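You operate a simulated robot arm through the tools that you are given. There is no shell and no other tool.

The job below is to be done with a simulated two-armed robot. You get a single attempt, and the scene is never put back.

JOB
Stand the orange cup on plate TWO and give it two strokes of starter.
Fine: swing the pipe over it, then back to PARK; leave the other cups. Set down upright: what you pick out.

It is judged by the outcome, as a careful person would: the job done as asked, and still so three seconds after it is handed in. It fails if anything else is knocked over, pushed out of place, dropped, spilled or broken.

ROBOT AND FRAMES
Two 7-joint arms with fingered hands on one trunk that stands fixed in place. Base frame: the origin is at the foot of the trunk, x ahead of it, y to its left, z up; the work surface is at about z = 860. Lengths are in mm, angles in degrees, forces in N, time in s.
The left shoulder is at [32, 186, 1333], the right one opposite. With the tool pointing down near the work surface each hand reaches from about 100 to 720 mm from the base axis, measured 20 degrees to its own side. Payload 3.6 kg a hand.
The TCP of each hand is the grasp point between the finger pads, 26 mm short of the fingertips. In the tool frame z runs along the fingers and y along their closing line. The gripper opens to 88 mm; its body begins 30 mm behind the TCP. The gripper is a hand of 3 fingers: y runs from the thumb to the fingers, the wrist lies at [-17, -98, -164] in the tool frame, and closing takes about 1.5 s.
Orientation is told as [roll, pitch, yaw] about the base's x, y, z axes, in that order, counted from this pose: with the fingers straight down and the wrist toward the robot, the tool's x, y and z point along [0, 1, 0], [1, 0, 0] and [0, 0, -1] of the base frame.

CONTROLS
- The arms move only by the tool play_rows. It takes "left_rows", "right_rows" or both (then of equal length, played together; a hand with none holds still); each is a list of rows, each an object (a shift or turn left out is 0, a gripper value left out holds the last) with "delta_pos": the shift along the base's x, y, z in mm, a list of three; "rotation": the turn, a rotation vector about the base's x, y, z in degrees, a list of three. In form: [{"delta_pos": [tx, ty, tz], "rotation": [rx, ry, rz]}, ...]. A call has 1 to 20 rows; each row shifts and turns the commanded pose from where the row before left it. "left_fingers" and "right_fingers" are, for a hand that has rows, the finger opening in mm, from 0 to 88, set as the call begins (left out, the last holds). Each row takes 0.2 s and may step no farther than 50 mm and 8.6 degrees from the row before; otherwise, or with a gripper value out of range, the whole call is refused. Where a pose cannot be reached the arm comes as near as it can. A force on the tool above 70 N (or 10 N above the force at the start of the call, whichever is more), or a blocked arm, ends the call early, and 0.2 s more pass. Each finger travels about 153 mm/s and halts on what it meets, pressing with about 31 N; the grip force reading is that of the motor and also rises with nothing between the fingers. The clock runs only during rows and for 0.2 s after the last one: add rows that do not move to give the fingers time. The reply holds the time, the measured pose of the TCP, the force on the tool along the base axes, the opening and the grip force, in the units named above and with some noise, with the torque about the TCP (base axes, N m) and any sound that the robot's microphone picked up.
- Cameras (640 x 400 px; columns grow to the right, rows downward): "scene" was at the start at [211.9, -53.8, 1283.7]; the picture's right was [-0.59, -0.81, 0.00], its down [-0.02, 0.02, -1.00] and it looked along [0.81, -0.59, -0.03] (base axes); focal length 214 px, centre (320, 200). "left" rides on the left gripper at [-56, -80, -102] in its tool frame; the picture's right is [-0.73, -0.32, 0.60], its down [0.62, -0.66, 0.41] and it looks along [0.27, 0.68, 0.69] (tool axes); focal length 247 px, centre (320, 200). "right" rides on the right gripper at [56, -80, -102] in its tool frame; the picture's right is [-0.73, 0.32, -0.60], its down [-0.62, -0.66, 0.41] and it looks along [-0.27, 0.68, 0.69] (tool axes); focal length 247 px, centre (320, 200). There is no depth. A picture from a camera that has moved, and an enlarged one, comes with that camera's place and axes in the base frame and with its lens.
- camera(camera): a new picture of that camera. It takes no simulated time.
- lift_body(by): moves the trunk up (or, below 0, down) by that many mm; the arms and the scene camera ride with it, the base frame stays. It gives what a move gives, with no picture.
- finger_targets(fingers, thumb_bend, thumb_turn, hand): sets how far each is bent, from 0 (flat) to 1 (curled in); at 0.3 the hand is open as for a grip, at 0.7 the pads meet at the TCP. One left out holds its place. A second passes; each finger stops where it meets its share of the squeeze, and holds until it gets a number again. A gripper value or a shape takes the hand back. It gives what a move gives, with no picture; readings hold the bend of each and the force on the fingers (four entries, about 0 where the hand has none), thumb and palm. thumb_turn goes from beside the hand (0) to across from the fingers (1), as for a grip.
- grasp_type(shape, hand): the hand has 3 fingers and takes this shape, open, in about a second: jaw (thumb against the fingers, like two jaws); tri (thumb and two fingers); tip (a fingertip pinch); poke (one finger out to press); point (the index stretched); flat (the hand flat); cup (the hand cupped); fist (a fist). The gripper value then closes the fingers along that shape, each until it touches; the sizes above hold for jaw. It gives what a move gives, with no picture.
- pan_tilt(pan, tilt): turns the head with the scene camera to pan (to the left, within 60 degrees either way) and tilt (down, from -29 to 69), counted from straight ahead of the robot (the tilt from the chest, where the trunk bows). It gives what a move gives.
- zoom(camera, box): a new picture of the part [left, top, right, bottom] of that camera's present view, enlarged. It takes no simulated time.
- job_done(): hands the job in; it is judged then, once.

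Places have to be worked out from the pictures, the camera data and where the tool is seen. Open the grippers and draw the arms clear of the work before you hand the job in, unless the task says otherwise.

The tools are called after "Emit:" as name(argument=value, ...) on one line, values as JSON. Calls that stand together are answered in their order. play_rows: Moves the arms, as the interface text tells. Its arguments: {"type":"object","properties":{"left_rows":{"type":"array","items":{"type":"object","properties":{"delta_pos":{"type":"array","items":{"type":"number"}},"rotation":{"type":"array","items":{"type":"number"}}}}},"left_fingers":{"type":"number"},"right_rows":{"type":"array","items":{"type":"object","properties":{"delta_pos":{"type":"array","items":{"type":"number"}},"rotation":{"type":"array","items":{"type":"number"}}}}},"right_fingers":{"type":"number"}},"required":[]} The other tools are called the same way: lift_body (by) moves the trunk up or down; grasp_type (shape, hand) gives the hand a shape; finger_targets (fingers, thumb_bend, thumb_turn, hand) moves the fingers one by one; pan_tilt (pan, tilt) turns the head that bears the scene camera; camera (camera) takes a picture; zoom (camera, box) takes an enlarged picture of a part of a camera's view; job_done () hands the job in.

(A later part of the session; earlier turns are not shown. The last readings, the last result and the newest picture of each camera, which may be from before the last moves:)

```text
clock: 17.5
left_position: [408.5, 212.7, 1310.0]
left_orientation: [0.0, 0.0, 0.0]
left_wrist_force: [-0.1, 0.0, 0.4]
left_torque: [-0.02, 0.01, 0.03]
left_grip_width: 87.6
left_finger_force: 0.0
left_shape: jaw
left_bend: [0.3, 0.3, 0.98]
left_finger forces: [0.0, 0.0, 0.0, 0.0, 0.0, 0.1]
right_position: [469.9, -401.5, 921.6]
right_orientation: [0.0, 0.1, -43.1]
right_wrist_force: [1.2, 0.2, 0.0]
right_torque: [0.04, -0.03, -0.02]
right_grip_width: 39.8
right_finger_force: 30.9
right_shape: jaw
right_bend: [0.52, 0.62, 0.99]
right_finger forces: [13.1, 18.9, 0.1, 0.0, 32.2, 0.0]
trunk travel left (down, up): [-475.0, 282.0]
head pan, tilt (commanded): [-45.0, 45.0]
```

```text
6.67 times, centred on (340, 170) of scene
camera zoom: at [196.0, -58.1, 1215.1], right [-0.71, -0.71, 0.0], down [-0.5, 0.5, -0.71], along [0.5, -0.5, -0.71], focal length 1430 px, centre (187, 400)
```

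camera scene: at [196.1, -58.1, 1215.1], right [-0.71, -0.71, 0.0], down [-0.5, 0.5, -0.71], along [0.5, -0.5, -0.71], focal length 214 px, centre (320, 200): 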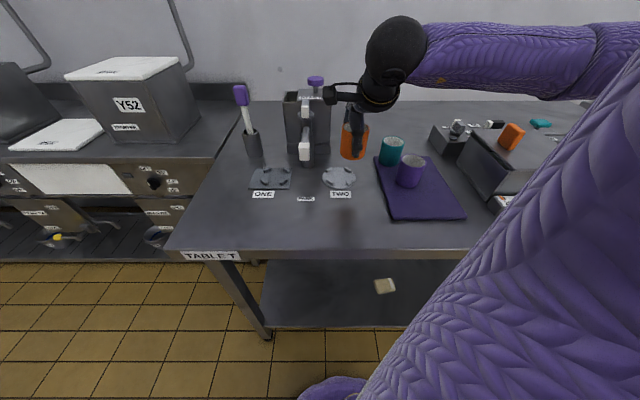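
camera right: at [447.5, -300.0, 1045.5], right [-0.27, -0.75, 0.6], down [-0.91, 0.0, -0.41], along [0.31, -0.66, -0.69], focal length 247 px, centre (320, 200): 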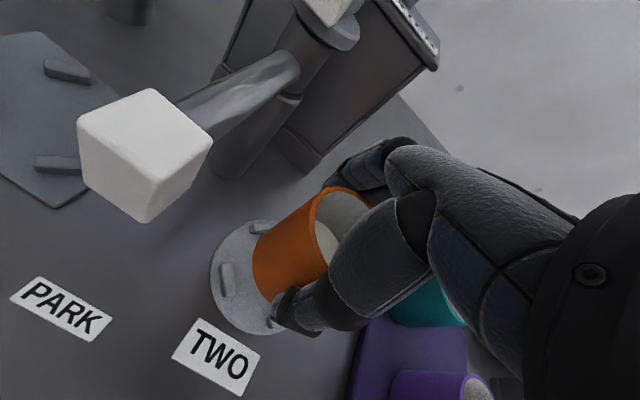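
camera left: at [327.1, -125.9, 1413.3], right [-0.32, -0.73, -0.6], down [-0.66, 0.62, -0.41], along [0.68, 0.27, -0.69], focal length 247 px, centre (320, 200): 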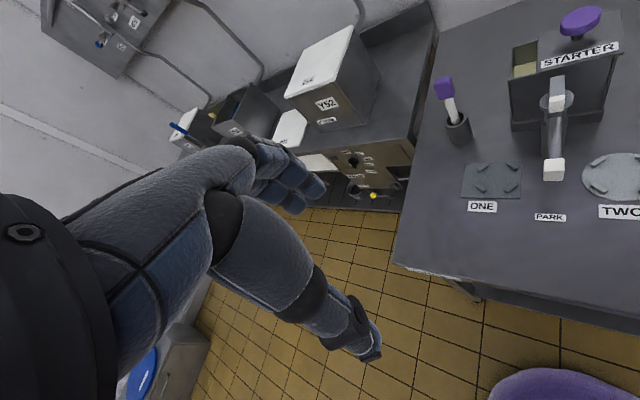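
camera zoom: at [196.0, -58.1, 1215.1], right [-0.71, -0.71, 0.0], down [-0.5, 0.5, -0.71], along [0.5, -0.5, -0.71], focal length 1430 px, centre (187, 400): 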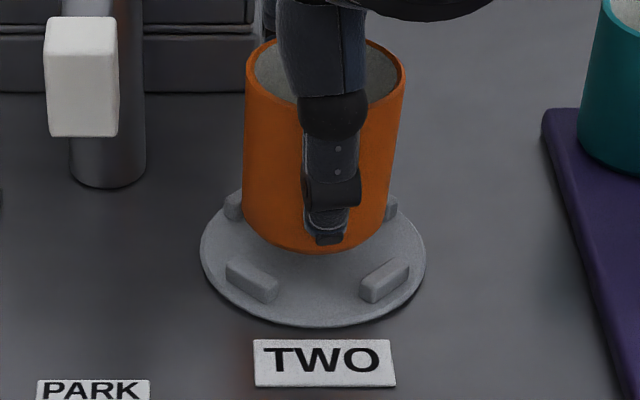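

The cup is centred between the lugs to about 1 mm. I'll lower in small steps, watching the force.

Emit:
play_rows(right_rows=[{"delta_pos": [0, 0, -4]}, {"delta_pos": [0, 0, -4]}, {"delta_pos": [0, 0, -2]}, {"delta_pos": [0, 0, 0]}])

Emit:
zoom(camera="scene", box=[315, 140, 365, 200])

Emit:
zoom(camera="right", box=[190, 170, 390, 350])

```text
clock: 18.5
left_position: [408.5, 213.9, 1309.7]
left_orientation: [0.0, 0.0, 0.0]
left_wrist_force: [0.3, 0.0, 0.2]
left_torque: [0.02, -0.02, -0.03]
left_grip_width: 87.5
left_finger_force: 0.1
left_shape: jaw
left_bend: [0.3, 0.3, 0.98]
left_finger forces: [0.1, 0.0, 0.1, 0.0, 0.0, 0.0]
right_position: [469.7, -401.0, 913.2]
right_orientation: [0.0, 0.0, -43.1]
right_wrist_force: [-0.4, 0.3, -0.2]
right_torque: [0.0, 0.03, -0.01]
right_grip_width: 40.1
right_finger_force: 30.7
right_shape: jaw
right_bend: [0.52, 0.62, 0.99]
right_finger forces: [13.1, 18.8, 0.0, 0.0, 32.2, 0.1]
trunk travel left (down, up): [-475.0, 282.0]
head pan, tilt (commanded): [-45.0, 45.0]
```

```text
6.67 times, centred on (340, 170) of scene
camera zoom: at [196.1, -58.1, 1215.1], right [-0.71, -0.71, 0.0], down [-0.5, 0.5, -0.71], along [0.5, -0.5, -0.71], focal length 1430 px, centre (187, 400)
```

zoom: 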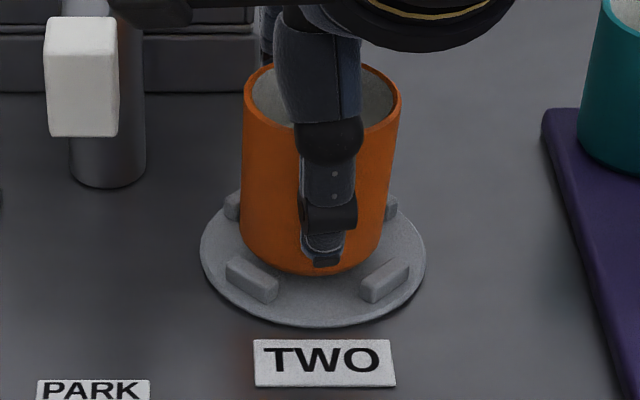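

```text
2.22 times, centred on (290, 260) of right
camera zoom: at [450.2, -303.4, 1015.4], right [-0.27, -0.75, 0.6], down [-0.91, 0.0, -0.41], along [0.31, -0.66, -0.69], focal length 549 px, centre (387, 67)
```

zoom: 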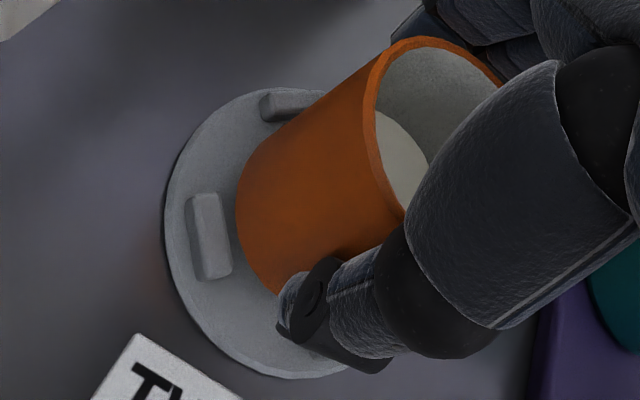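

Still free of contact and well aligned. I'll continue down in 1.5 mm steps.

Emit:
play_rows(right_rows=[{"delta_pos": [0, 0, -1.5]}, {"delta_pos": [0, 0, -1.5]}, {"delta_pos": [0, 0, 0]}])

Emit:
zoom(camera="scene", box=[315, 140, 365, 200])

```text
clock: 19.3
left_position: [407.2, 214.1, 1309.4]
left_orientation: [0.0, 0.1, 0.1]
left_wrist_force: [0.2, 0.2, 0.6]
left_torque: [-0.02, 0.0, -0.01]
left_grip_width: 87.8
left_finger_force: 0.1
left_shape: jaw
left_bend: [0.3, 0.3, 0.98]
left_finger forces: [0.0, 0.0, 0.0, 0.1, 0.0, 0.1]
right_position: [469.2, -400.8, 907.8]
right_orientation: [0.0, 0.0, -43.1]
right_wrist_force: [0.3, -0.8, -0.5]
right_torque: [-0.02, 0.01, -0.04]
right_grip_width: 40.2
right_finger_force: 30.9
right_shape: jaw
right_bend: [0.52, 0.62, 0.99]
right_finger forces: [13.2, 18.9, 0.1, 0.1, 32.1, 0.0]
trunk travel left (down, up): [-475.0, 282.0]
head pan, tilt (commanded): [-45.0, 45.0]
```

```text
6.67 times, centred on (340, 170) of scene
camera zoom: at [196.1, -58.1, 1215.1], right [-0.71, -0.71, 0.0], down [-0.5, 0.5, -0.71], along [0.5, -0.5, -0.71], focal length 1430 px, centre (187, 400)
```

zoom: 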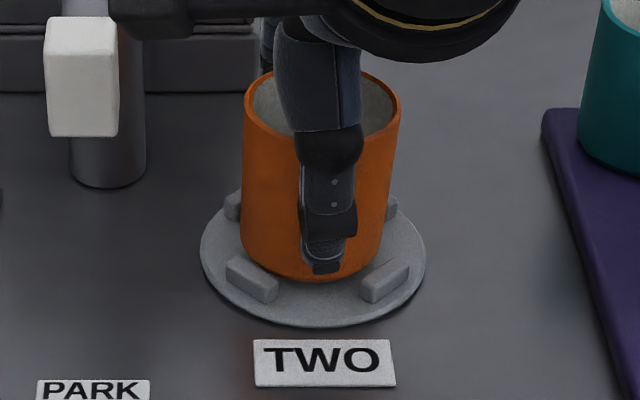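

No contact yet; the picture suggests a few millimetres remain. I'll keep stepping down.

Emit:
play_rows(right_rows=[{"delta_pos": [0, 0, -1.5]}, {"delta_pos": [0, 0, -1.5]}, {"delta_pos": [0, 0, 0]}])

Emit:
zoom(camera="scene", box=[315, 140, 365, 200])

```text
clock: 20.1
left_position: [407.1, 213.6, 1310.3]
left_orientation: [0.0, -0.1, 0.0]
left_wrist_force: [0.6, 0.3, -0.3]
left_torque: [0.0, 0.0, 0.0]
left_grip_width: 87.3
left_finger_force: 0.2
left_shape: jaw
left_bend: [0.3, 0.3, 0.98]
left_finger forces: [0.0, 0.0, 0.0, 0.1, 0.0, 0.0]
right_position: [471.2, -401.0, 905.4]
right_orientation: [0.0, 0.0, -43.0]
right_wrist_force: [0.0, 0.1, -0.3]
right_torque: [0.03, 0.0, 0.0]
right_grip_width: 39.8
right_finger_force: 30.9
right_shape: jaw
right_bend: [0.52, 0.62, 0.99]
right_finger forces: [13.1, 18.8, 0.1, 0.1, 32.2, 0.0]
trunk travel left (down, up): [-475.0, 282.0]
head pan, tilt (commanded): [-45.0, 45.0]
```

```text
6.67 times, centred on (340, 170) of scene
camera zoom: at [196.1, -58.1, 1215.1], right [-0.71, -0.71, 0.0], down [-0.5, 0.5, -0.71], along [0.5, -0.5, -0.71], focal length 1430 px, centre (187, 400)
```

zoom: 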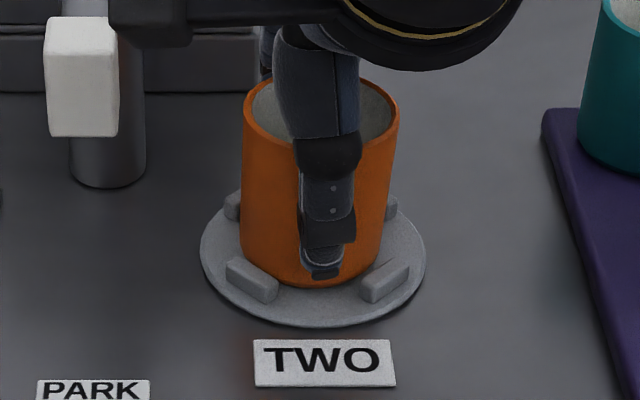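

Base is still slightly above the plate and the wrist force is flat. Another small step.

Emit:
play_rows(right_rows=[{"delta_pos": [0, 0, -1]}, {"delta_pos": [0, 0, -1]}, {"delta_pos": [0, 0, 0]}])

Emit:
zoom(camera="scene", box=[315, 140, 365, 200])

Emit:
zoom(camera="right", box=[190, 170, 390, 350])

```text
clock: 20.9
left_position: [406.7, 213.8, 1309.1]
left_orientation: [0.1, 0.0, 0.0]
left_wrist_force: [0.1, -0.8, 0.1]
left_torque: [0.03, 0.02, -0.02]
left_grip_width: 87.8
left_finger_force: 0.2
left_shape: jaw
left_bend: [0.3, 0.3, 0.98]
left_finger forces: [0.0, 0.0, 0.0, 0.0, 0.1, 0.0]
right_position: [469.8, -402.2, 905.1]
right_orientation: [0.1, -0.1, -43.1]
right_wrist_force: [0.7, -0.9, 4.6]
right_torque: [-0.09, -0.04, -0.01]
right_grip_width: 40.0
right_finger_force: 30.9
right_shape: jaw
right_bend: [0.52, 0.62, 0.99]
right_finger forces: [13.4, 19.6, 0.0, 0.1, 33.5, 0.0]
trunk travel left (down, up): [-475.0, 282.0]
head pan, tilt (commanded): [-45.0, 45.0]
```

```text
6.67 times, centred on (340, 170) of scene
camera zoom: at [195.7, -57.8, 1215.2], right [-0.71, -0.71, 0.0], down [-0.5, 0.5, -0.71], along [0.5, -0.5, -0.71], focal length 1430 px, centre (187, 400)
```

zoom: 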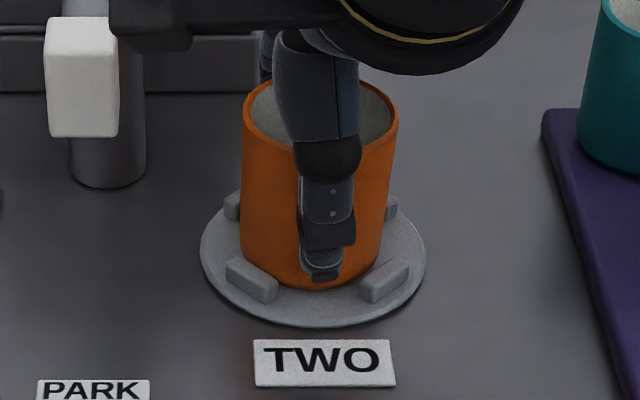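

```text
2.22 times, centred on (290, 260) of right
camera zoom: at [450.2, -303.6, 1007.9], right [-0.27, -0.75, 0.6], down [-0.91, 0.0, -0.41], along [0.31, -0.66, -0.69], focal length 549 px, centre (387, 67)
```

zoom: 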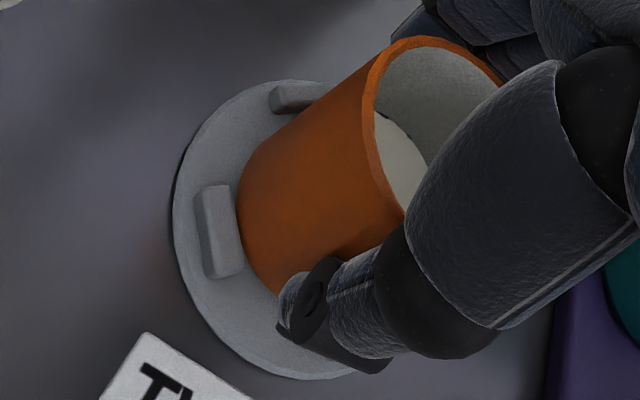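

Light contact (4.6 N up) with the cup seated inside the lugs. I'll open the fingers in stages.

Emit:
play_rows(right_rows=[{"delta_pos": [0, 0, 0]}, {"delta_pos": [0, 0, 0]}, {"delta_pos": [0, 0, 0]}], right_fingers=52)

Emit:
zoom(camera="scene", box=[315, 140, 365, 200])

Emit:
zoom(camera="right", box=[190, 170, 390, 350])

```text
clock: 21.7
left_position: [407.5, 214.0, 1308.9]
left_orientation: [0.0, -0.1, 0.2]
left_wrist_force: [0.5, 0.8, 0.6]
left_torque: [0.02, 0.04, -0.03]
left_grip_width: 87.5
left_finger_force: 0.1
left_shape: jaw
left_bend: [0.3, 0.3, 0.98]
left_finger forces: [0.0, 0.1, 0.0, 0.0, 0.1, 0.0]
right_position: [470.3, -401.1, 904.0]
right_orientation: [0.0, 0.0, -43.0]
right_wrist_force: [-0.2, -0.1, -0.6]
right_torque: [0.02, -0.01, 0.03]
right_grip_width: 51.6
right_finger_force: 0.0
right_shape: jaw
right_bend: [0.39, 0.63, 1.0]
right_finger forces: [0.0, 0.1, 0.1, 0.1, 0.1, 0.0]
trunk travel left (down, up): [-475.0, 282.0]
head pan, tilt (commanded): [-45.0, 45.0]
```

```text
6.67 times, centred on (340, 170) of scene
camera zoom: at [195.9, -58.0, 1215.1], right [-0.71, -0.71, 0.0], down [-0.5, 0.5, -0.71], along [0.5, -0.5, -0.71], focal length 1430 px, centre (187, 400)
```

zoom: 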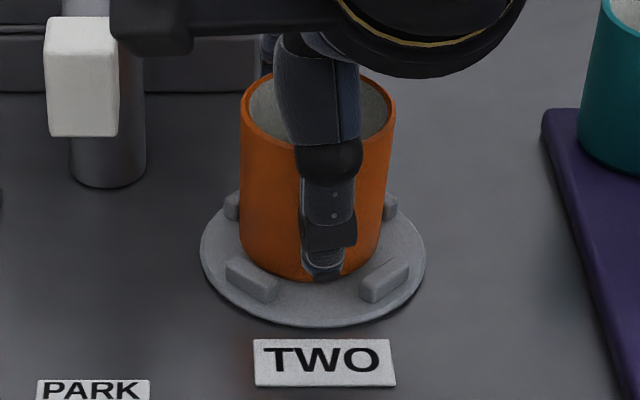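

```text
2.22 times, centred on (290, 260) of right
camera zoom: at [449.8, -303.5, 1006.8], right [-0.27, -0.75, 0.6], down [-0.91, 0.0, -0.41], along [0.31, -0.66, -0.69], focal length 549 px, centre (387, 67)
```

zoom: 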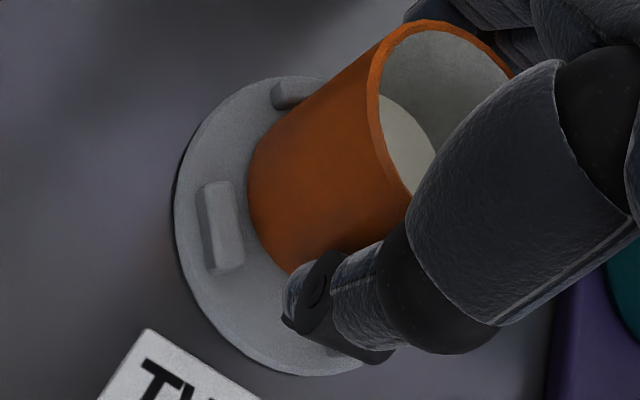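

On opening, the thumb nudged the cup a few millimetres back toward the fingers, still upright within the lugs. I'll open fully and re-measure.

Emit:
play_rows(right_rows=[{"delta_pos": [0, 0, 0]}, {"delta_pos": [0, 0, 0]}, {"delta_pos": [0, 0, 0]}, {"delta_pos": [0, 0, 0]}], right_fingers=88)

Emit:
zoom(camera="scene", box=[315, 140, 365, 200])

Emit:
zoom(camera="right", box=[190, 170, 390, 350])

```text
clock: 22.7
left_position: [407.7, 213.4, 1309.7]
left_orientation: [0.0, 0.0, 0.0]
left_wrist_force: [0.1, 0.0, 0.4]
left_torque: [0.0, 0.0, 0.01]
left_grip_width: 87.6
left_finger_force: 0.0
left_shape: jaw
left_bend: [0.3, 0.3, 0.98]
left_finger forces: [0.1, 0.1, 0.0, 0.0, 0.0, 0.2]
right_position: [470.2, -401.4, 903.7]
right_orientation: [0.0, 0.0, -43.0]
right_wrist_force: [0.4, 0.5, -0.3]
right_torque: [0.0, 0.01, 0.02]
right_grip_width: 87.6
right_finger_force: 0.1
right_shape: jaw
right_bend: [0.3, 0.3, 0.98]
right_finger forces: [0.0, 0.0, 0.1, 0.0, 0.0, 0.0]
trunk travel left (down, up): [-475.0, 282.0]
head pan, tilt (commanded): [-45.0, 45.0]
```

```text
6.67 times, centred on (340, 170) of scene
camera zoom: at [196.0, -58.1, 1215.1], right [-0.71, -0.71, 0.0], down [-0.5, 0.5, -0.71], along [0.5, -0.5, -0.71], focal length 1430 px, centre (187, 400)
```

zoom: 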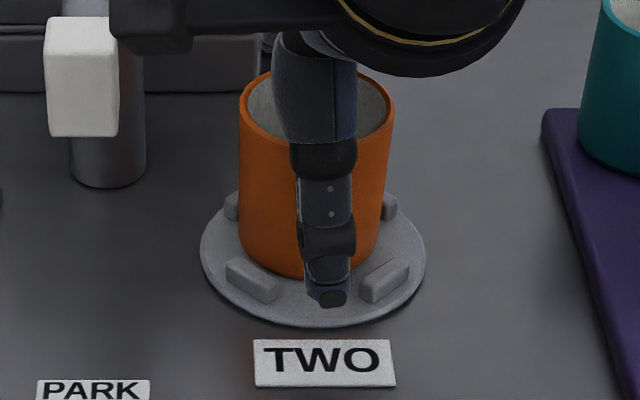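

```text
2.22 times, centred on (290, 260) of right
camera zoom: at [450.1, -303.6, 1007.1], right [-0.27, -0.75, 0.6], down [-0.91, 0.0, -0.41], along [0.31, -0.66, -0.69], focal length 549 px, centre (387, 67)
```

zoom: 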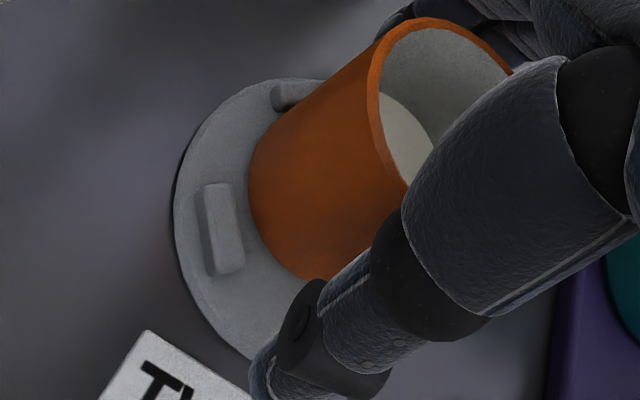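

The fingers are open and clear of the cup on both sides. I'll raise straight up and then look at the cup.

Emit:
play_rows(right_rows=[{"delta_pos": [0, 0, 8]}, {"delta_pos": [0, 0, 15]}, {"delta_pos": [0, 0, 20]}, {"delta_pos": [0, 0, 25]}, {"delta_pos": [0, 0, 25]}, {"delta_pos": [0, 0, 25]}, {"delta_pos": [-20, -10, 20]}, {"delta_pos": [-30, -20, 15]}, {"delta_pos": [-35, -20, 10]}, {"delta_pos": [0, 0, 0]}])

Emit:
camera(camera="scene")

Emit:
zoom(camera="scene", box=[280, 100, 380, 200])

Emit:
camera(camera="right")

```text
clock: 24.9
left_position: [408.9, 212.8, 1308.0]
left_orientation: [0.0, 0.0, 0.0]
left_wrist_force: [-0.2, 0.7, 0.1]
left_torque: [0.01, 0.0, 0.01]
left_grip_width: 87.8
left_finger_force: 0.0
left_shape: jaw
left_bend: [0.3, 0.3, 0.98]
left_finger forces: [0.1, 0.0, 0.1, 0.0, 0.1, 0.0]
right_position: [384.3, -448.3, 1065.5]
right_orientation: [0.0, 0.0, -43.0]
right_wrist_force: [-0.4, 0.2, 0.2]
right_torque: [0.0, 0.04, 0.02]
right_grip_width: 87.5
right_finger_force: 0.1
right_shape: jaw
right_bend: [0.3, 0.3, 0.98]
right_finger forces: [0.1, 0.1, 0.0, 0.0, 0.0, 0.0]
trunk travel left (down, up): [-475.0, 282.0]
head pan, tilt (commanded): [-45.0, 45.0]
```

```text
taken
camera scene: at [196.8, -58.0, 1214.9], right [-0.71, -0.71, 0.0], down [-0.5, 0.5, -0.71], along [0.5, -0.5, -0.71], focal length 214 px, centre (320, 200)
```

scene: 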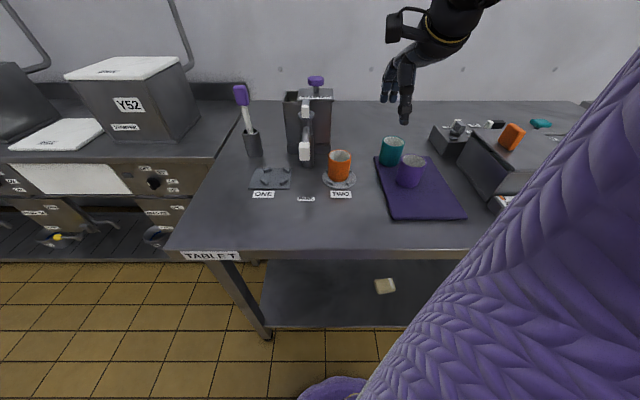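

```text
4.00 times, centred on (330, 150) of scene
camera zoom: at [196.8, -58.0, 1214.9], right [-0.71, -0.71, 0.0], down [-0.5, 0.5, -0.71], along [0.5, -0.5, -0.71], focal length 858 px, centre (280, 400)
```

zoom: 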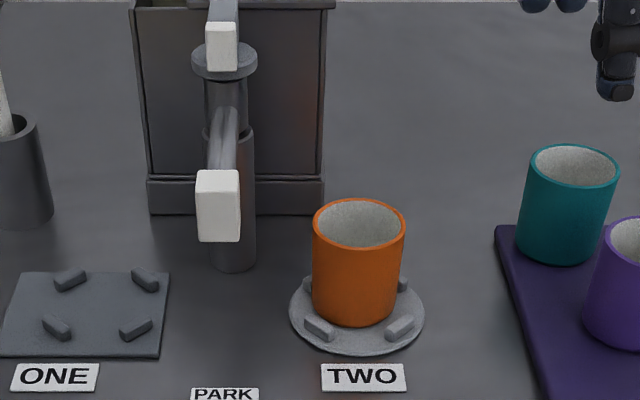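

```text
taken
camera right: at [364.6, -351.6, 1169.2], right [-0.27, -0.76, 0.6], down [-0.91, 0.0, -0.41], along [0.31, -0.66, -0.69], focal length 247 px, centre (320, 200)
```

right: 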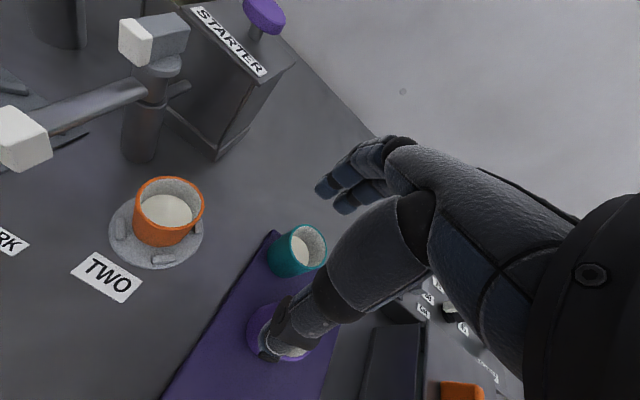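

The orange cup stands upright on plate TWO between the lugs. I'll zoom in to confirm it is not riding on a lug.

Emit:
zoom(camera="right", box=[90, 160, 230, 290])

Emit:
zoom(camera="scene", box=[318, 140, 363, 195])

Emit:
zoom(camera="right", box=[0, 0, 300, 190])

```text
3.08 times, centred on (160, 225) of right
camera zoom: at [364.6, -351.6, 1169.2], right [-0.27, -0.76, 0.6], down [-0.91, 0.0, -0.41], along [0.31, -0.66, -0.69], focal length 760 px, centre (812, 123)
```

zoom: 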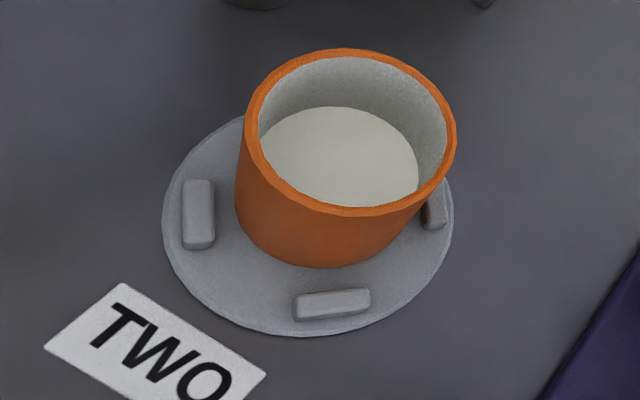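

```text
7.27 times, centred on (340, 168) of scene
camera zoom: at [196.8, -58.0, 1214.9], right [-0.71, -0.71, 0.0], down [-0.5, 0.5, -0.71], along [0.5, -0.5, -0.71], focal length 1560 px, centre (171, 436)
```

zoom: 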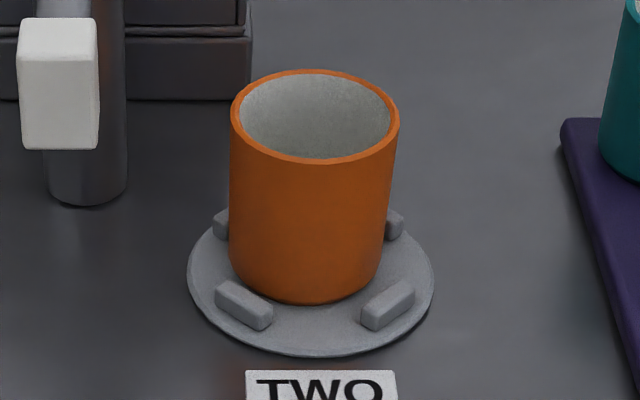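

```text
2.11 times, centred on (150, 95) of right
camera zoom: at [364.6, -351.6, 1169.2], right [-0.27, -0.76, 0.6], down [-0.91, 0.0, -0.41], along [0.31, -0.66, -0.69], focal length 520 px, centre (678, 421)
```

zoom: 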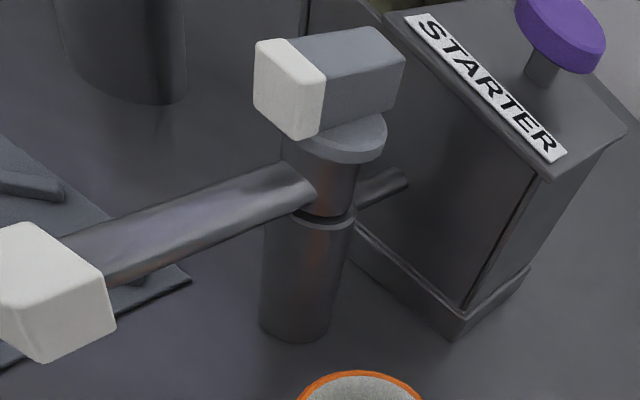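

The cup sits flat on the plate inside all four lugs. Next I'll swing the pipe: I'll close the right hand into a pusher, travel above the nozzle block to its far (ONE) side, and look before lowering.

Emit:
play_rows(right_rows=[{"delta_pos": [0, 0, 20]}, {"delta_pos": [10, 12, 15]}, {"delta_pos": [15, 18, 0]}, {"delta_pos": [20, 22, 0]}, {"delta_pos": [20, 24, 0]}, {"delta_pos": [20, 24, 0]}, {"delta_pos": [20, 24, 0]}, {"delta_pos": [20, 24, 0]}, {"delta_pos": [15, 18, 0]}, {"delta_pos": [5, 6, 0]}, {"delta_pos": [0, 0, 0]}], right_fingers=0)

Emit:
camera(camera="scene")

Emit:
camera(camera="right")

```text
clock: 27.3
left_position: [408.2, 214.0, 1309.3]
left_orientation: [0.0, 0.0, -0.1]
left_wrist_force: [-0.2, -0.8, -0.5]
left_torque: [0.01, 0.01, -0.01]
left_grip_width: 87.6
left_finger_force: 0.0
left_shape: jaw
left_bend: [0.3, 0.3, 0.98]
left_finger forces: [0.0, 0.1, 0.0, 0.0, 0.1, 0.0]
right_position: [529.0, -279.6, 1103.2]
right_orientation: [0.0, 0.0, -43.0]
right_wrist_force: [0.1, 0.2, -0.5]
right_torque: [-0.02, -0.01, 0.01]
right_grip_width: 0.1
right_finger_force: 31.4
right_shape: jaw
right_bend: [0.7, 0.46, 1.0]
right_finger forces: [0.0, 0.0, 0.0, 0.0, 0.0, 0.0]
trunk travel left (down, up): [-475.0, 282.0]
head pan, tilt (commanded): [-45.0, 45.0]
```

```text
taken
camera scene: at [196.1, -58.0, 1215.1], right [-0.71, -0.71, 0.0], down [-0.5, 0.5, -0.71], along [0.5, -0.5, -0.71], focal length 214 px, centre (320, 200)
```

scene: 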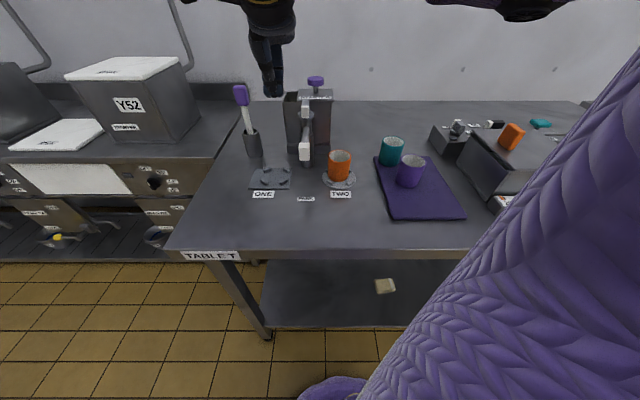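

```text
taken
camera right: at [509.4, -181.5, 1206.1], right [-0.27, -0.75, 0.6], down [-0.91, 0.0, -0.41], along [0.31, -0.66, -0.69], focal length 247 px, centre (320, 200)
```

right: 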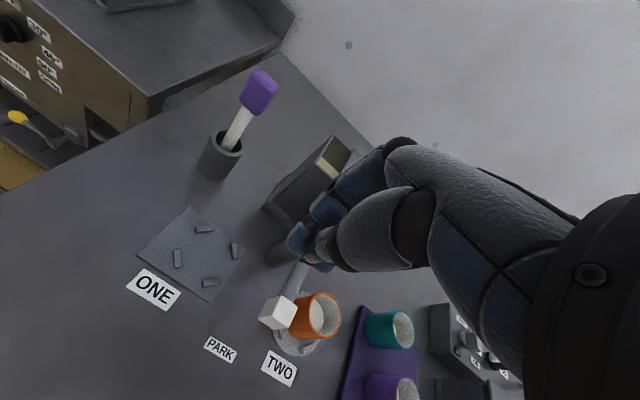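

The closed hand is on the ONE side of the nozzle block, high above it. I'll lower to z≈985 and check the gap to the block.

Emit:
play_rows(right_rows=[{"delta_pos": [0, 0, -25]}, {"delta_pos": [0, 1, -25]}, {"delta_pos": [0, 1, -25]}, {"delta_pos": [0, 0, -25]}, {"delta_pos": [0, 0, -18]}, {"delta_pos": [0, 0, 0]}])

Emit:
zoom(camera="scene", box=[250, 80, 370, 200])

Emit:
camera(camera="right")

```text
clock: 28.7
left_position: [407.1, 213.0, 1310.1]
left_orientation: [-0.1, -0.1, 0.1]
left_wrist_force: [0.2, 0.5, -0.5]
left_torque: [-0.02, 0.06, -0.01]
left_grip_width: 87.6
left_finger_force: 0.1
left_shape: jaw
left_bend: [0.3, 0.3, 0.98]
left_finger forces: [0.1, 0.0, 0.0, 0.1, 0.0, 0.1]
right_position: [530.4, -278.6, 982.5]
right_orientation: [0.0, 0.0, -42.9]
right_wrist_force: [-0.1, 1.0, -0.4]
right_torque: [0.0, -0.01, -0.02]
right_grip_width: 0.0
right_finger_force: 30.7
right_shape: jaw
right_bend: [0.7, 0.46, 1.0]
right_finger forces: [0.1, 0.0, 0.0, 0.0, 0.0, 0.0]
trunk travel left (down, up): [-475.0, 282.0]
head pan, tilt (commanded): [-45.0, 45.0]
```

```text
3.33 times, centred on (310, 140) of scene
camera zoom: at [196.0, -58.1, 1215.1], right [-0.71, -0.71, 0.0], down [-0.5, 0.5, -0.71], along [0.5, -0.5, -0.71], focal length 715 px, centre (353, 400)
```

zoom: 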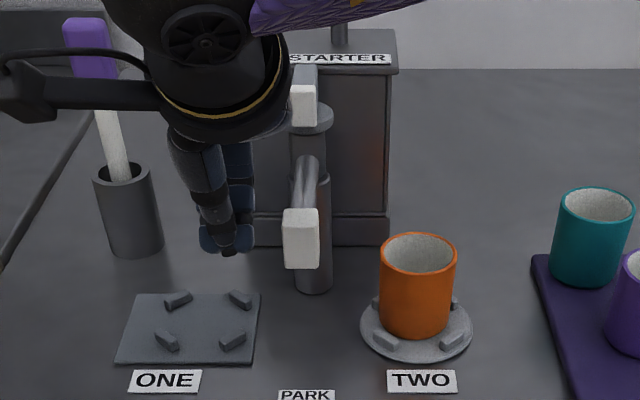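

```text
taken
camera right: at [509.3, -181.4, 1085.8], right [-0.27, -0.75, 0.6], down [-0.91, 0.0, -0.41], along [0.31, -0.66, -0.69], focal length 247 px, centre (320, 200)
```

right: 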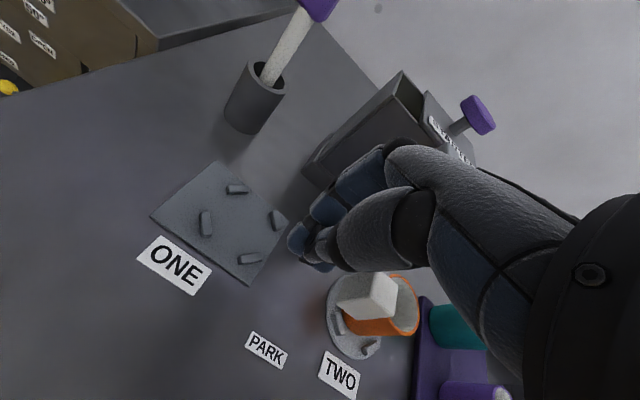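

The gap between the closed fingers and the block is about 19 mm in line with the push direction. I'll close it and start pushing the nozzle block along its arc toward plate TWO, turning the hand with it.

Emit:
play_rows(right_rows=[{"delta_pos": [-9.3, -4.2, 4]}, {"delta_pos": [-9.3, -4.1, 4]}, {"delta_pos": [-6.6, -3.9, 0], "rotation": [0, 0, 4]}, {"delta_pos": [-6.4, -4.4, 0], "rotation": [0, 0, 4]}, {"delta_pos": [-6.0, -4.9, 0], "rotation": [0, 0, 4]}, {"delta_pos": [-5.7, -5.2, 0], "rotation": [0, 0, 4]}, {"delta_pos": [0, 0, 0]}])

Emit:
zoom(camera="scene", box=[250, 80, 370, 200])

Emit:
camera(camera="right")

```text
clock: 30.3
left_position: [409.6, 213.0, 1309.5]
left_orientation: [0.0, 0.0, 0.0]
left_wrist_force: [0.5, -0.3, 0.3]
left_torque: [-0.02, -0.02, 0.0]
left_grip_width: 87.9
left_finger_force: 0.1
left_shape: jaw
left_bend: [0.3, 0.3, 0.98]
left_finger forces: [0.0, 0.0, 0.0, 0.0, 0.0, 0.0]
right_position: [487.0, -305.0, 990.9]
right_orientation: [0.0, 0.0, -27.0]
right_wrist_force: [0.2, 1.0, 0.6]
right_torque: [-0.02, -0.01, 0.0]
right_grip_width: 0.1
right_finger_force: 30.8
right_shape: jaw
right_bend: [0.7, 0.46, 1.0]
right_finger forces: [0.1, 0.0, 0.0, 0.0, 0.1, 0.0]
trunk travel left (down, up): [-475.0, 282.0]
head pan, tilt (commanded): [-45.0, 45.0]
```

```text
3.33 times, centred on (310, 140) of scene
camera zoom: at [196.2, -57.9, 1215.1], right [-0.71, -0.71, 0.0], down [-0.5, 0.5, -0.71], along [0.5, -0.5, -0.71], focal length 715 px, centre (353, 400)
```

zoom: 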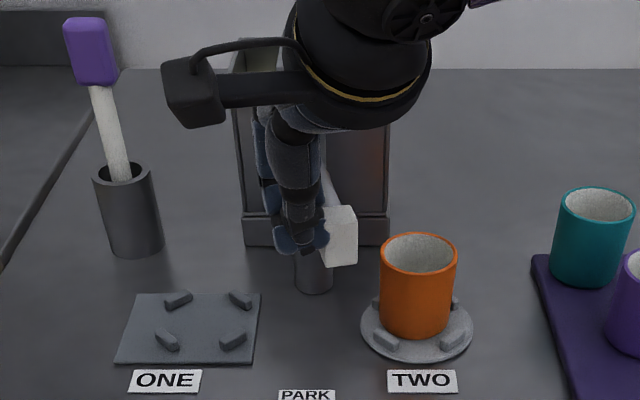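

```text
taken
camera right: at [440.6, -216.5, 1094.8], right [-0.05, -0.8, 0.6], down [-0.88, -0.25, -0.41], along [0.48, -0.54, -0.69], focal length 247 px, centre (320, 200)
```

right: 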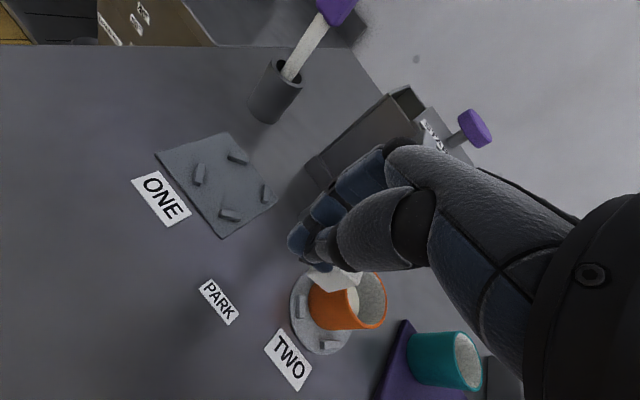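

The block is swinging smoothly with almost no force. I'll continue along the arc.

Emit:
play_rows(right_rows=[{"delta_pos": [-5.3, -5.6, 0], "rotation": [0, 0, 4]}, {"delta_pos": [-4.9, -6.0, 0], "rotation": [0, 0, 4]}, {"delta_pos": [-4.4, -6.3, 0], "rotation": [0, 0, 4]}, {"delta_pos": [-4.0, -6.6, 0], "rotation": [0, 0, 4]}, {"delta_pos": [-3.6, -6.9, 0], "rotation": [0, 0, 4]}, {"delta_pos": [0, 0, 0]}])

Emit:
zoom(camera="scene", box=[250, 80, 370, 200])

Emit:
camera(camera="right")

```text
clock: 31.7
left_position: [408.0, 213.2, 1309.3]
left_orientation: [0.0, 0.0, 0.1]
left_wrist_force: [-0.5, 0.0, -0.6]
left_torque: [0.01, 0.0, 0.01]
left_grip_width: 87.6
left_finger_force: 0.0
left_shape: jaw
left_bend: [0.3, 0.3, 0.98]
left_finger forces: [0.0, 0.0, 0.0, 0.1, 0.0, 0.1]
right_position: [465.1, -335.0, 992.5]
right_orientation: [0.0, 0.0, -7.0]
right_wrist_force: [0.4, -0.5, 0.0]
right_torque: [-0.01, 0.01, -0.02]
right_grip_width: 0.1
right_finger_force: 31.5
right_shape: jaw
right_bend: [0.7, 0.46, 1.0]
right_finger forces: [0.0, 0.1, 0.0, 0.0, 0.0, 0.0]
trunk travel left (down, up): [-475.0, 282.0]
head pan, tilt (commanded): [-45.0, 45.0]
```

```text
3.33 times, centred on (310, 140) of scene
camera zoom: at [196.2, -57.9, 1215.1], right [-0.71, -0.71, 0.0], down [-0.5, 0.5, -0.71], along [0.5, -0.5, -0.71], focal length 715 px, centre (353, 400)
```

zoom: 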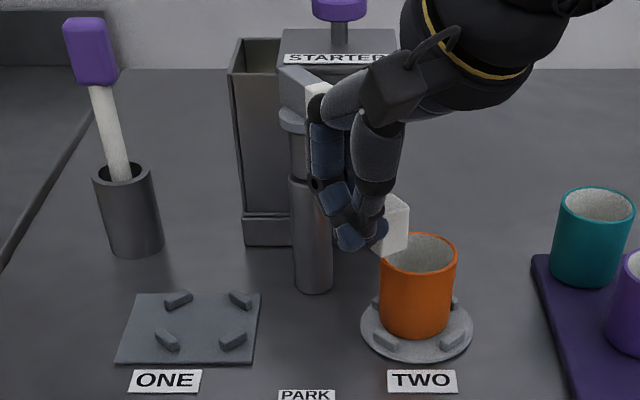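

```text
taken
camera right: at [391.5, -268.5, 1095.0], right [0.23, -0.77, 0.6], down [-0.74, -0.54, -0.41], along [0.64, -0.35, -0.69], focal length 247 px, centre (320, 200)
```

right: 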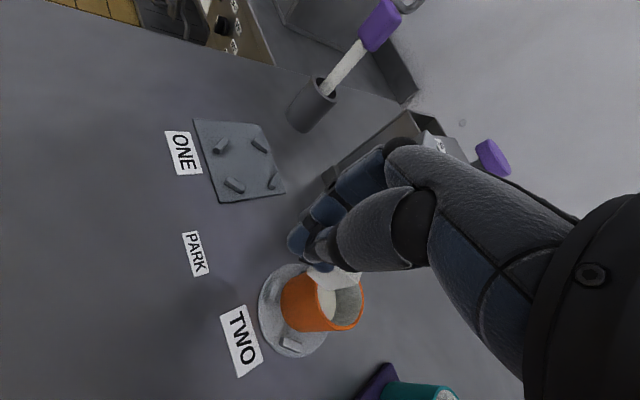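

The block is near the cup's edge and still clear above the rim. I'll push further and then measure the nozzle against the cup.

Emit:
play_rows(right_rows=[{"delta_pos": [-3.0, -7.1, 0], "rotation": [0, 0, 4]}, {"delta_pos": [-2.6, -7.3, 0], "rotation": [0, 0, 4]}, {"delta_pos": [-2.0, -7.4, 0], "rotation": [0, 0, 4]}, {"delta_pos": [-1.5, -7.6, 0], "rotation": [0, 0, 4]}, {"delta_pos": [0, 0, 0]}])

Emit:
zoom(camera="scene", box=[270, 80, 390, 200])

Emit:
camera(camera="right")

Emit:
camera(camera="left")

```text
clock: 32.9
left_position: [407.9, 213.2, 1309.3]
left_orientation: [0.0, 0.0, 0.0]
left_wrist_force: [0.4, 0.3, 0.5]
left_torque: [-0.03, 0.02, 0.0]
left_grip_width: 87.5
left_finger_force: 0.0
left_shape: jaw
left_bend: [0.3, 0.3, 0.98]
left_finger forces: [0.0, 0.1, 0.0, 0.0, 0.0, 0.0]
right_position: [455.9, -364.8, 992.1]
right_orientation: [0.0, 0.0, 9.0]
right_wrist_force: [-0.6, -0.3, -0.3]
right_torque: [-0.01, 0.01, 0.0]
right_grip_width: 0.1
right_finger_force: 31.1
right_shape: jaw
right_bend: [0.7, 0.46, 1.0]
right_finger forces: [0.0, 0.0, 0.0, 0.0, 0.0, 0.1]
trunk travel left (down, up): [-475.0, 282.0]
head pan, tilt (commanded): [-45.0, 45.0]
```

```text
3.33 times, centred on (330, 140) of scene
camera zoom: at [196.1, -58.0, 1215.1], right [-0.71, -0.71, 0.0], down [-0.5, 0.5, -0.71], along [0.5, -0.5, -0.71], focal length 715 px, centre (287, 400)
```

zoom: 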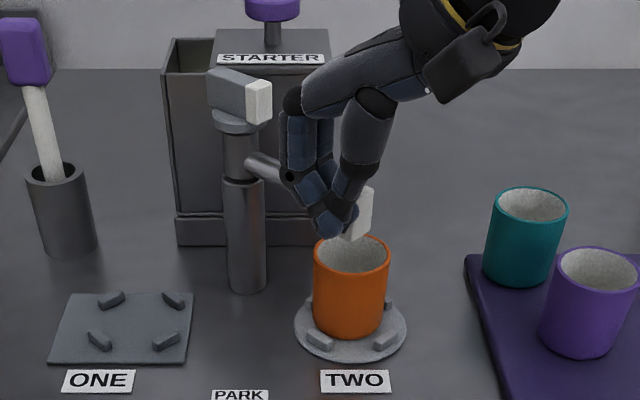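

```text
taken
camera right: at [368.3, -320.5, 1096.1], right [0.43, -0.68, 0.6], down [-0.56, -0.72, -0.41], along [0.71, -0.16, -0.69], focal length 247 px, centre (320, 200)
```

right: 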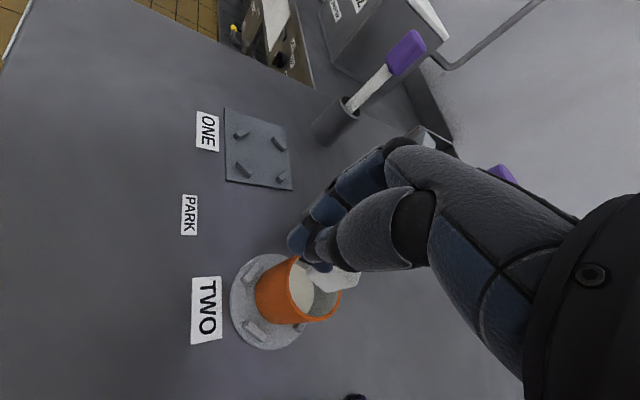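

```text
taken
camera left: at [328.2, 156.4, 1412.8], right [-0.32, -0.73, -0.6], down [-0.67, 0.62, -0.41], along [0.68, 0.27, -0.69], focal length 247 px, centre (320, 200)
```

left: 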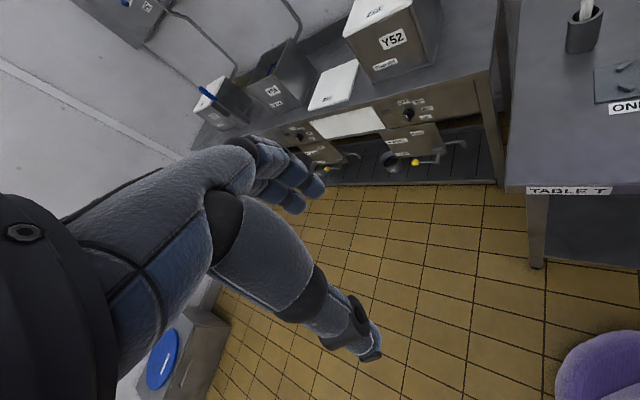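

The nozzle block is over the cup, slightly short of centre. I'll push 3.5 degrees more, then back the hand off to the +y side and up to inspect.

Emit:
play_rows(right_rows=[{"delta_pos": [-0.9, -6.5, 0], "rotation": [0, 0, 3.4]}, {"delta_pos": [0, 0, 0]}, {"delta_pos": [-2, 10, 0]}, {"delta_pos": [-3, 15, 5]}, {"delta_pos": [-5, 15, 20]}, {"delta_pos": [-10, 15, 30]}, {"delta_pos": [-10, 20, 30]}, {"delta_pos": [0, 0, 0]}])

Emit:
camera(camera="scene")

Emit:
zoom(camera="scene", box=[280, 100, 380, 200])

Emit:
camera(camera="right")

```text
clock: 34.7
left_position: [407.7, 212.5, 1309.9]
left_orientation: [-0.1, 0.0, 0.0]
left_wrist_force: [-0.2, -0.3, -0.3]
left_torque: [-0.02, 0.01, 0.0]
left_grip_width: 87.7
left_finger_force: 0.1
left_shape: jaw
left_bend: [0.3, 0.3, 0.98]
left_finger forces: [0.0, 0.0, 0.0, 0.1, 0.0, 0.0]
right_position: [424.3, -296.1, 1077.6]
right_orientation: [-0.1, 0.0, 12.5]
right_wrist_force: [0.0, 0.8, 1.7]
right_torque: [0.01, -0.02, -0.03]
right_grip_width: 0.2
right_finger_force: 30.5
right_shape: jaw
right_bend: [0.7, 0.46, 1.0]
right_finger forces: [0.0, 0.1, 0.0, 0.0, 0.1, 0.1]
trunk travel left (down, up): [-475.0, 282.0]
head pan, tilt (commanded): [-45.0, 45.0]
```

```text
taken
camera scene: at [196.0, -58.5, 1215.1], right [-0.71, -0.71, 0.0], down [-0.5, 0.5, -0.71], along [0.5, -0.5, -0.71], focal length 214 px, centre (320, 200)
```

scene: 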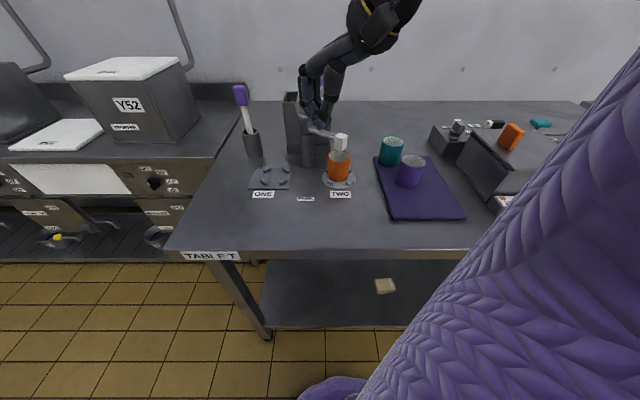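

```text
4.00 times, centred on (330, 150) of scene
camera zoom: at [196.0, -58.5, 1215.1], right [-0.71, -0.71, 0.0], down [-0.5, 0.5, -0.71], along [0.5, -0.5, -0.71], focal length 858 px, centre (280, 400)
```

zoom: 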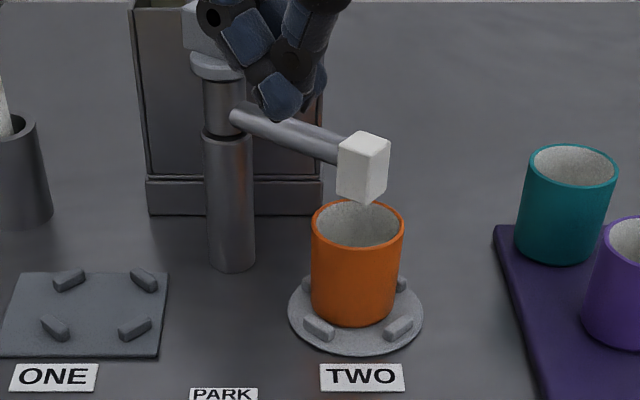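

```text
taken
camera right: at [334.5, -256.6, 1180.8], right [0.47, -0.65, 0.6], down [-0.52, -0.75, -0.41], along [0.72, -0.12, -0.69], focal length 247 px, centre (320, 200)
```

right: 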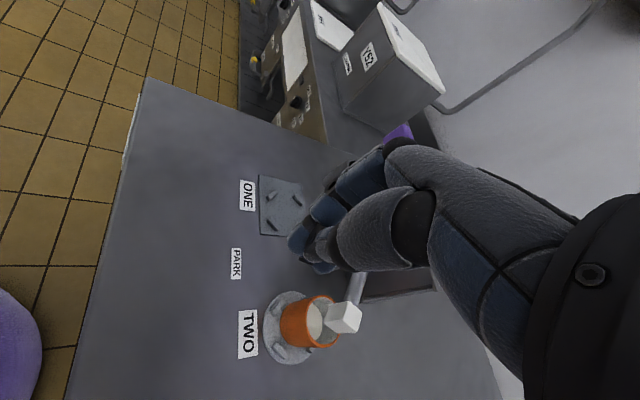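

The nozzle block now stands over the cup. I'll check the offset between nozzle and cup from the wrist camera.

Emit:
zoom(camera="right", box=[250, 270, 390, 370])

Emit:
zoom(camera="scene", box=[315, 125, 365, 190])

```text
4.00 times, centred on (320, 320) of right
camera zoom: at [334.5, -256.6, 1180.8], right [0.47, -0.65, 0.6], down [-0.52, -0.75, -0.41], along [0.72, -0.12, -0.69], focal length 988 px, centre (320, -280)
```

zoom: 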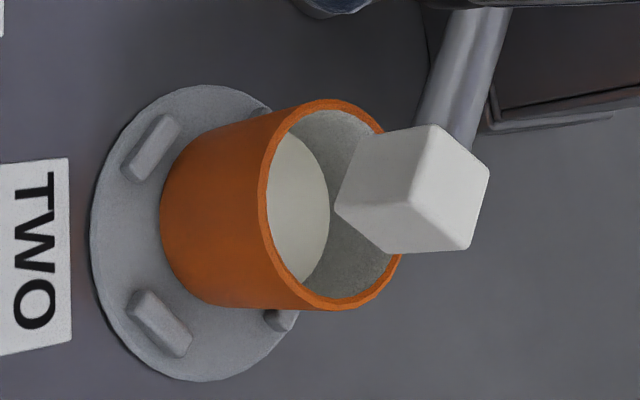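

```text
6.15 times, centred on (340, 158) of scene
camera zoom: at [196.0, -58.5, 1215.1], right [-0.71, -0.71, 0.0], down [-0.5, 0.5, -0.71], along [0.5, -0.5, -0.71], focal length 1320 px, centre (197, 462)
```

zoom: 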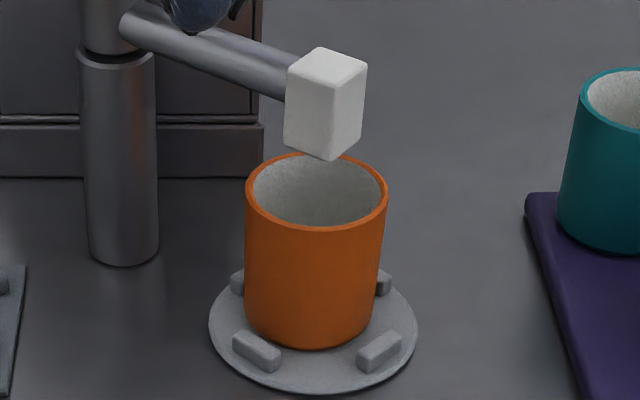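

Both views put the nozzle within about 5 mm of the cup's centre, about 25 mm above its rim. Now I'll raise the closed hand and move it toward the pump knob, turning the wrist back toward the shoulder.

Emit:
play_rows(right_rows=[{"delta_pos": [0, 0, 35]}, {"delta_pos": [0, 0, 40]}, {"delta_pos": [15, -12, 15], "rotation": [0, 0, -6]}, {"delta_pos": [20, -18, 0], "rotation": [0, 0, -6]}, {"delta_pos": [20, -18, 0], "rotation": [0, 0, -6]}, {"delta_pos": [20, -18, 0], "rotation": [0, 0, -6]}, {"delta_pos": [20, -18, 0], "rotation": [0, 0, -6]}, {"delta_pos": [20, -18, 0], "rotation": [0, 0, -6]}, {"delta_pos": [20, -18, 0], "rotation": [0, 0, -6]}, {"delta_pos": [15, -15, 0], "rotation": [0, 0, -5]}, {"delta_pos": [0, 0, 0]}])

Emit:
camera(camera="scene")

Emit:
camera(camera="right")

```text
clock: 37.1
left_position: [408.6, 213.9, 1310.1]
left_orientation: [0.0, 0.0, 0.0]
left_wrist_force: [0.1, 0.4, 0.9]
left_torque: [-0.02, 0.0, -0.01]
left_grip_width: 87.8
left_finger_force: 0.0
left_shape: jaw
left_bend: [0.3, 0.3, 0.98]
left_finger forces: [0.0, 0.0, 0.1, 0.0, 0.1, 0.0]
right_position: [575.2, -431.4, 1167.6]
right_orientation: [-0.1, 0.0, -34.7]
right_wrist_force: [0.3, 0.0, 0.6]
right_torque: [-0.03, 0.02, -0.01]
right_grip_width: 0.0
right_finger_force: 31.0
right_shape: jaw
right_bend: [0.7, 0.46, 1.0]
right_finger forces: [0.1, 0.0, 0.0, 0.0, 0.0, 0.0]
trunk travel left (down, up): [-475.0, 282.0]
head pan, tilt (commanded): [-45.0, 45.0]
```

```text
taken
camera scene: at [195.7, -58.1, 1215.1], right [-0.71, -0.71, 0.0], down [-0.5, 0.5, -0.71], along [0.5, -0.5, -0.71], focal length 214 px, centre (320, 200)
```

scene: 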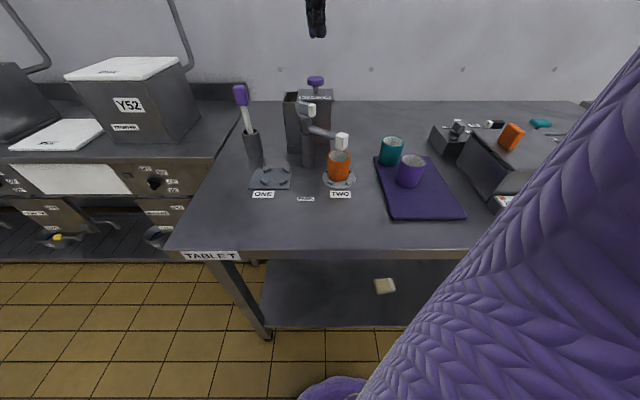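

```text
taken
camera right: at [540.7, -338.1, 1270.4], right [-0.16, -0.79, 0.6], down [-0.9, -0.13, -0.41], along [0.4, -0.6, -0.69], focal length 247 px, centre (320, 200)
```

right: 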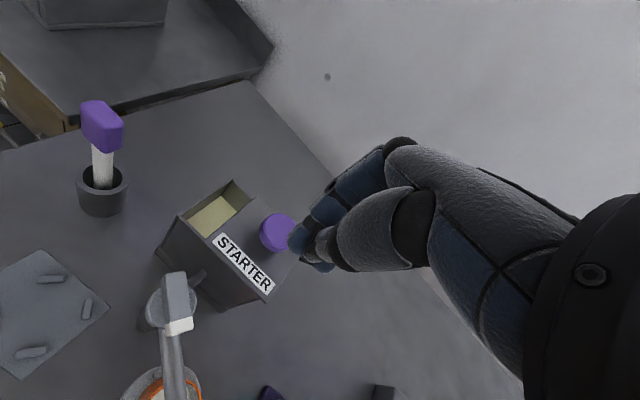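

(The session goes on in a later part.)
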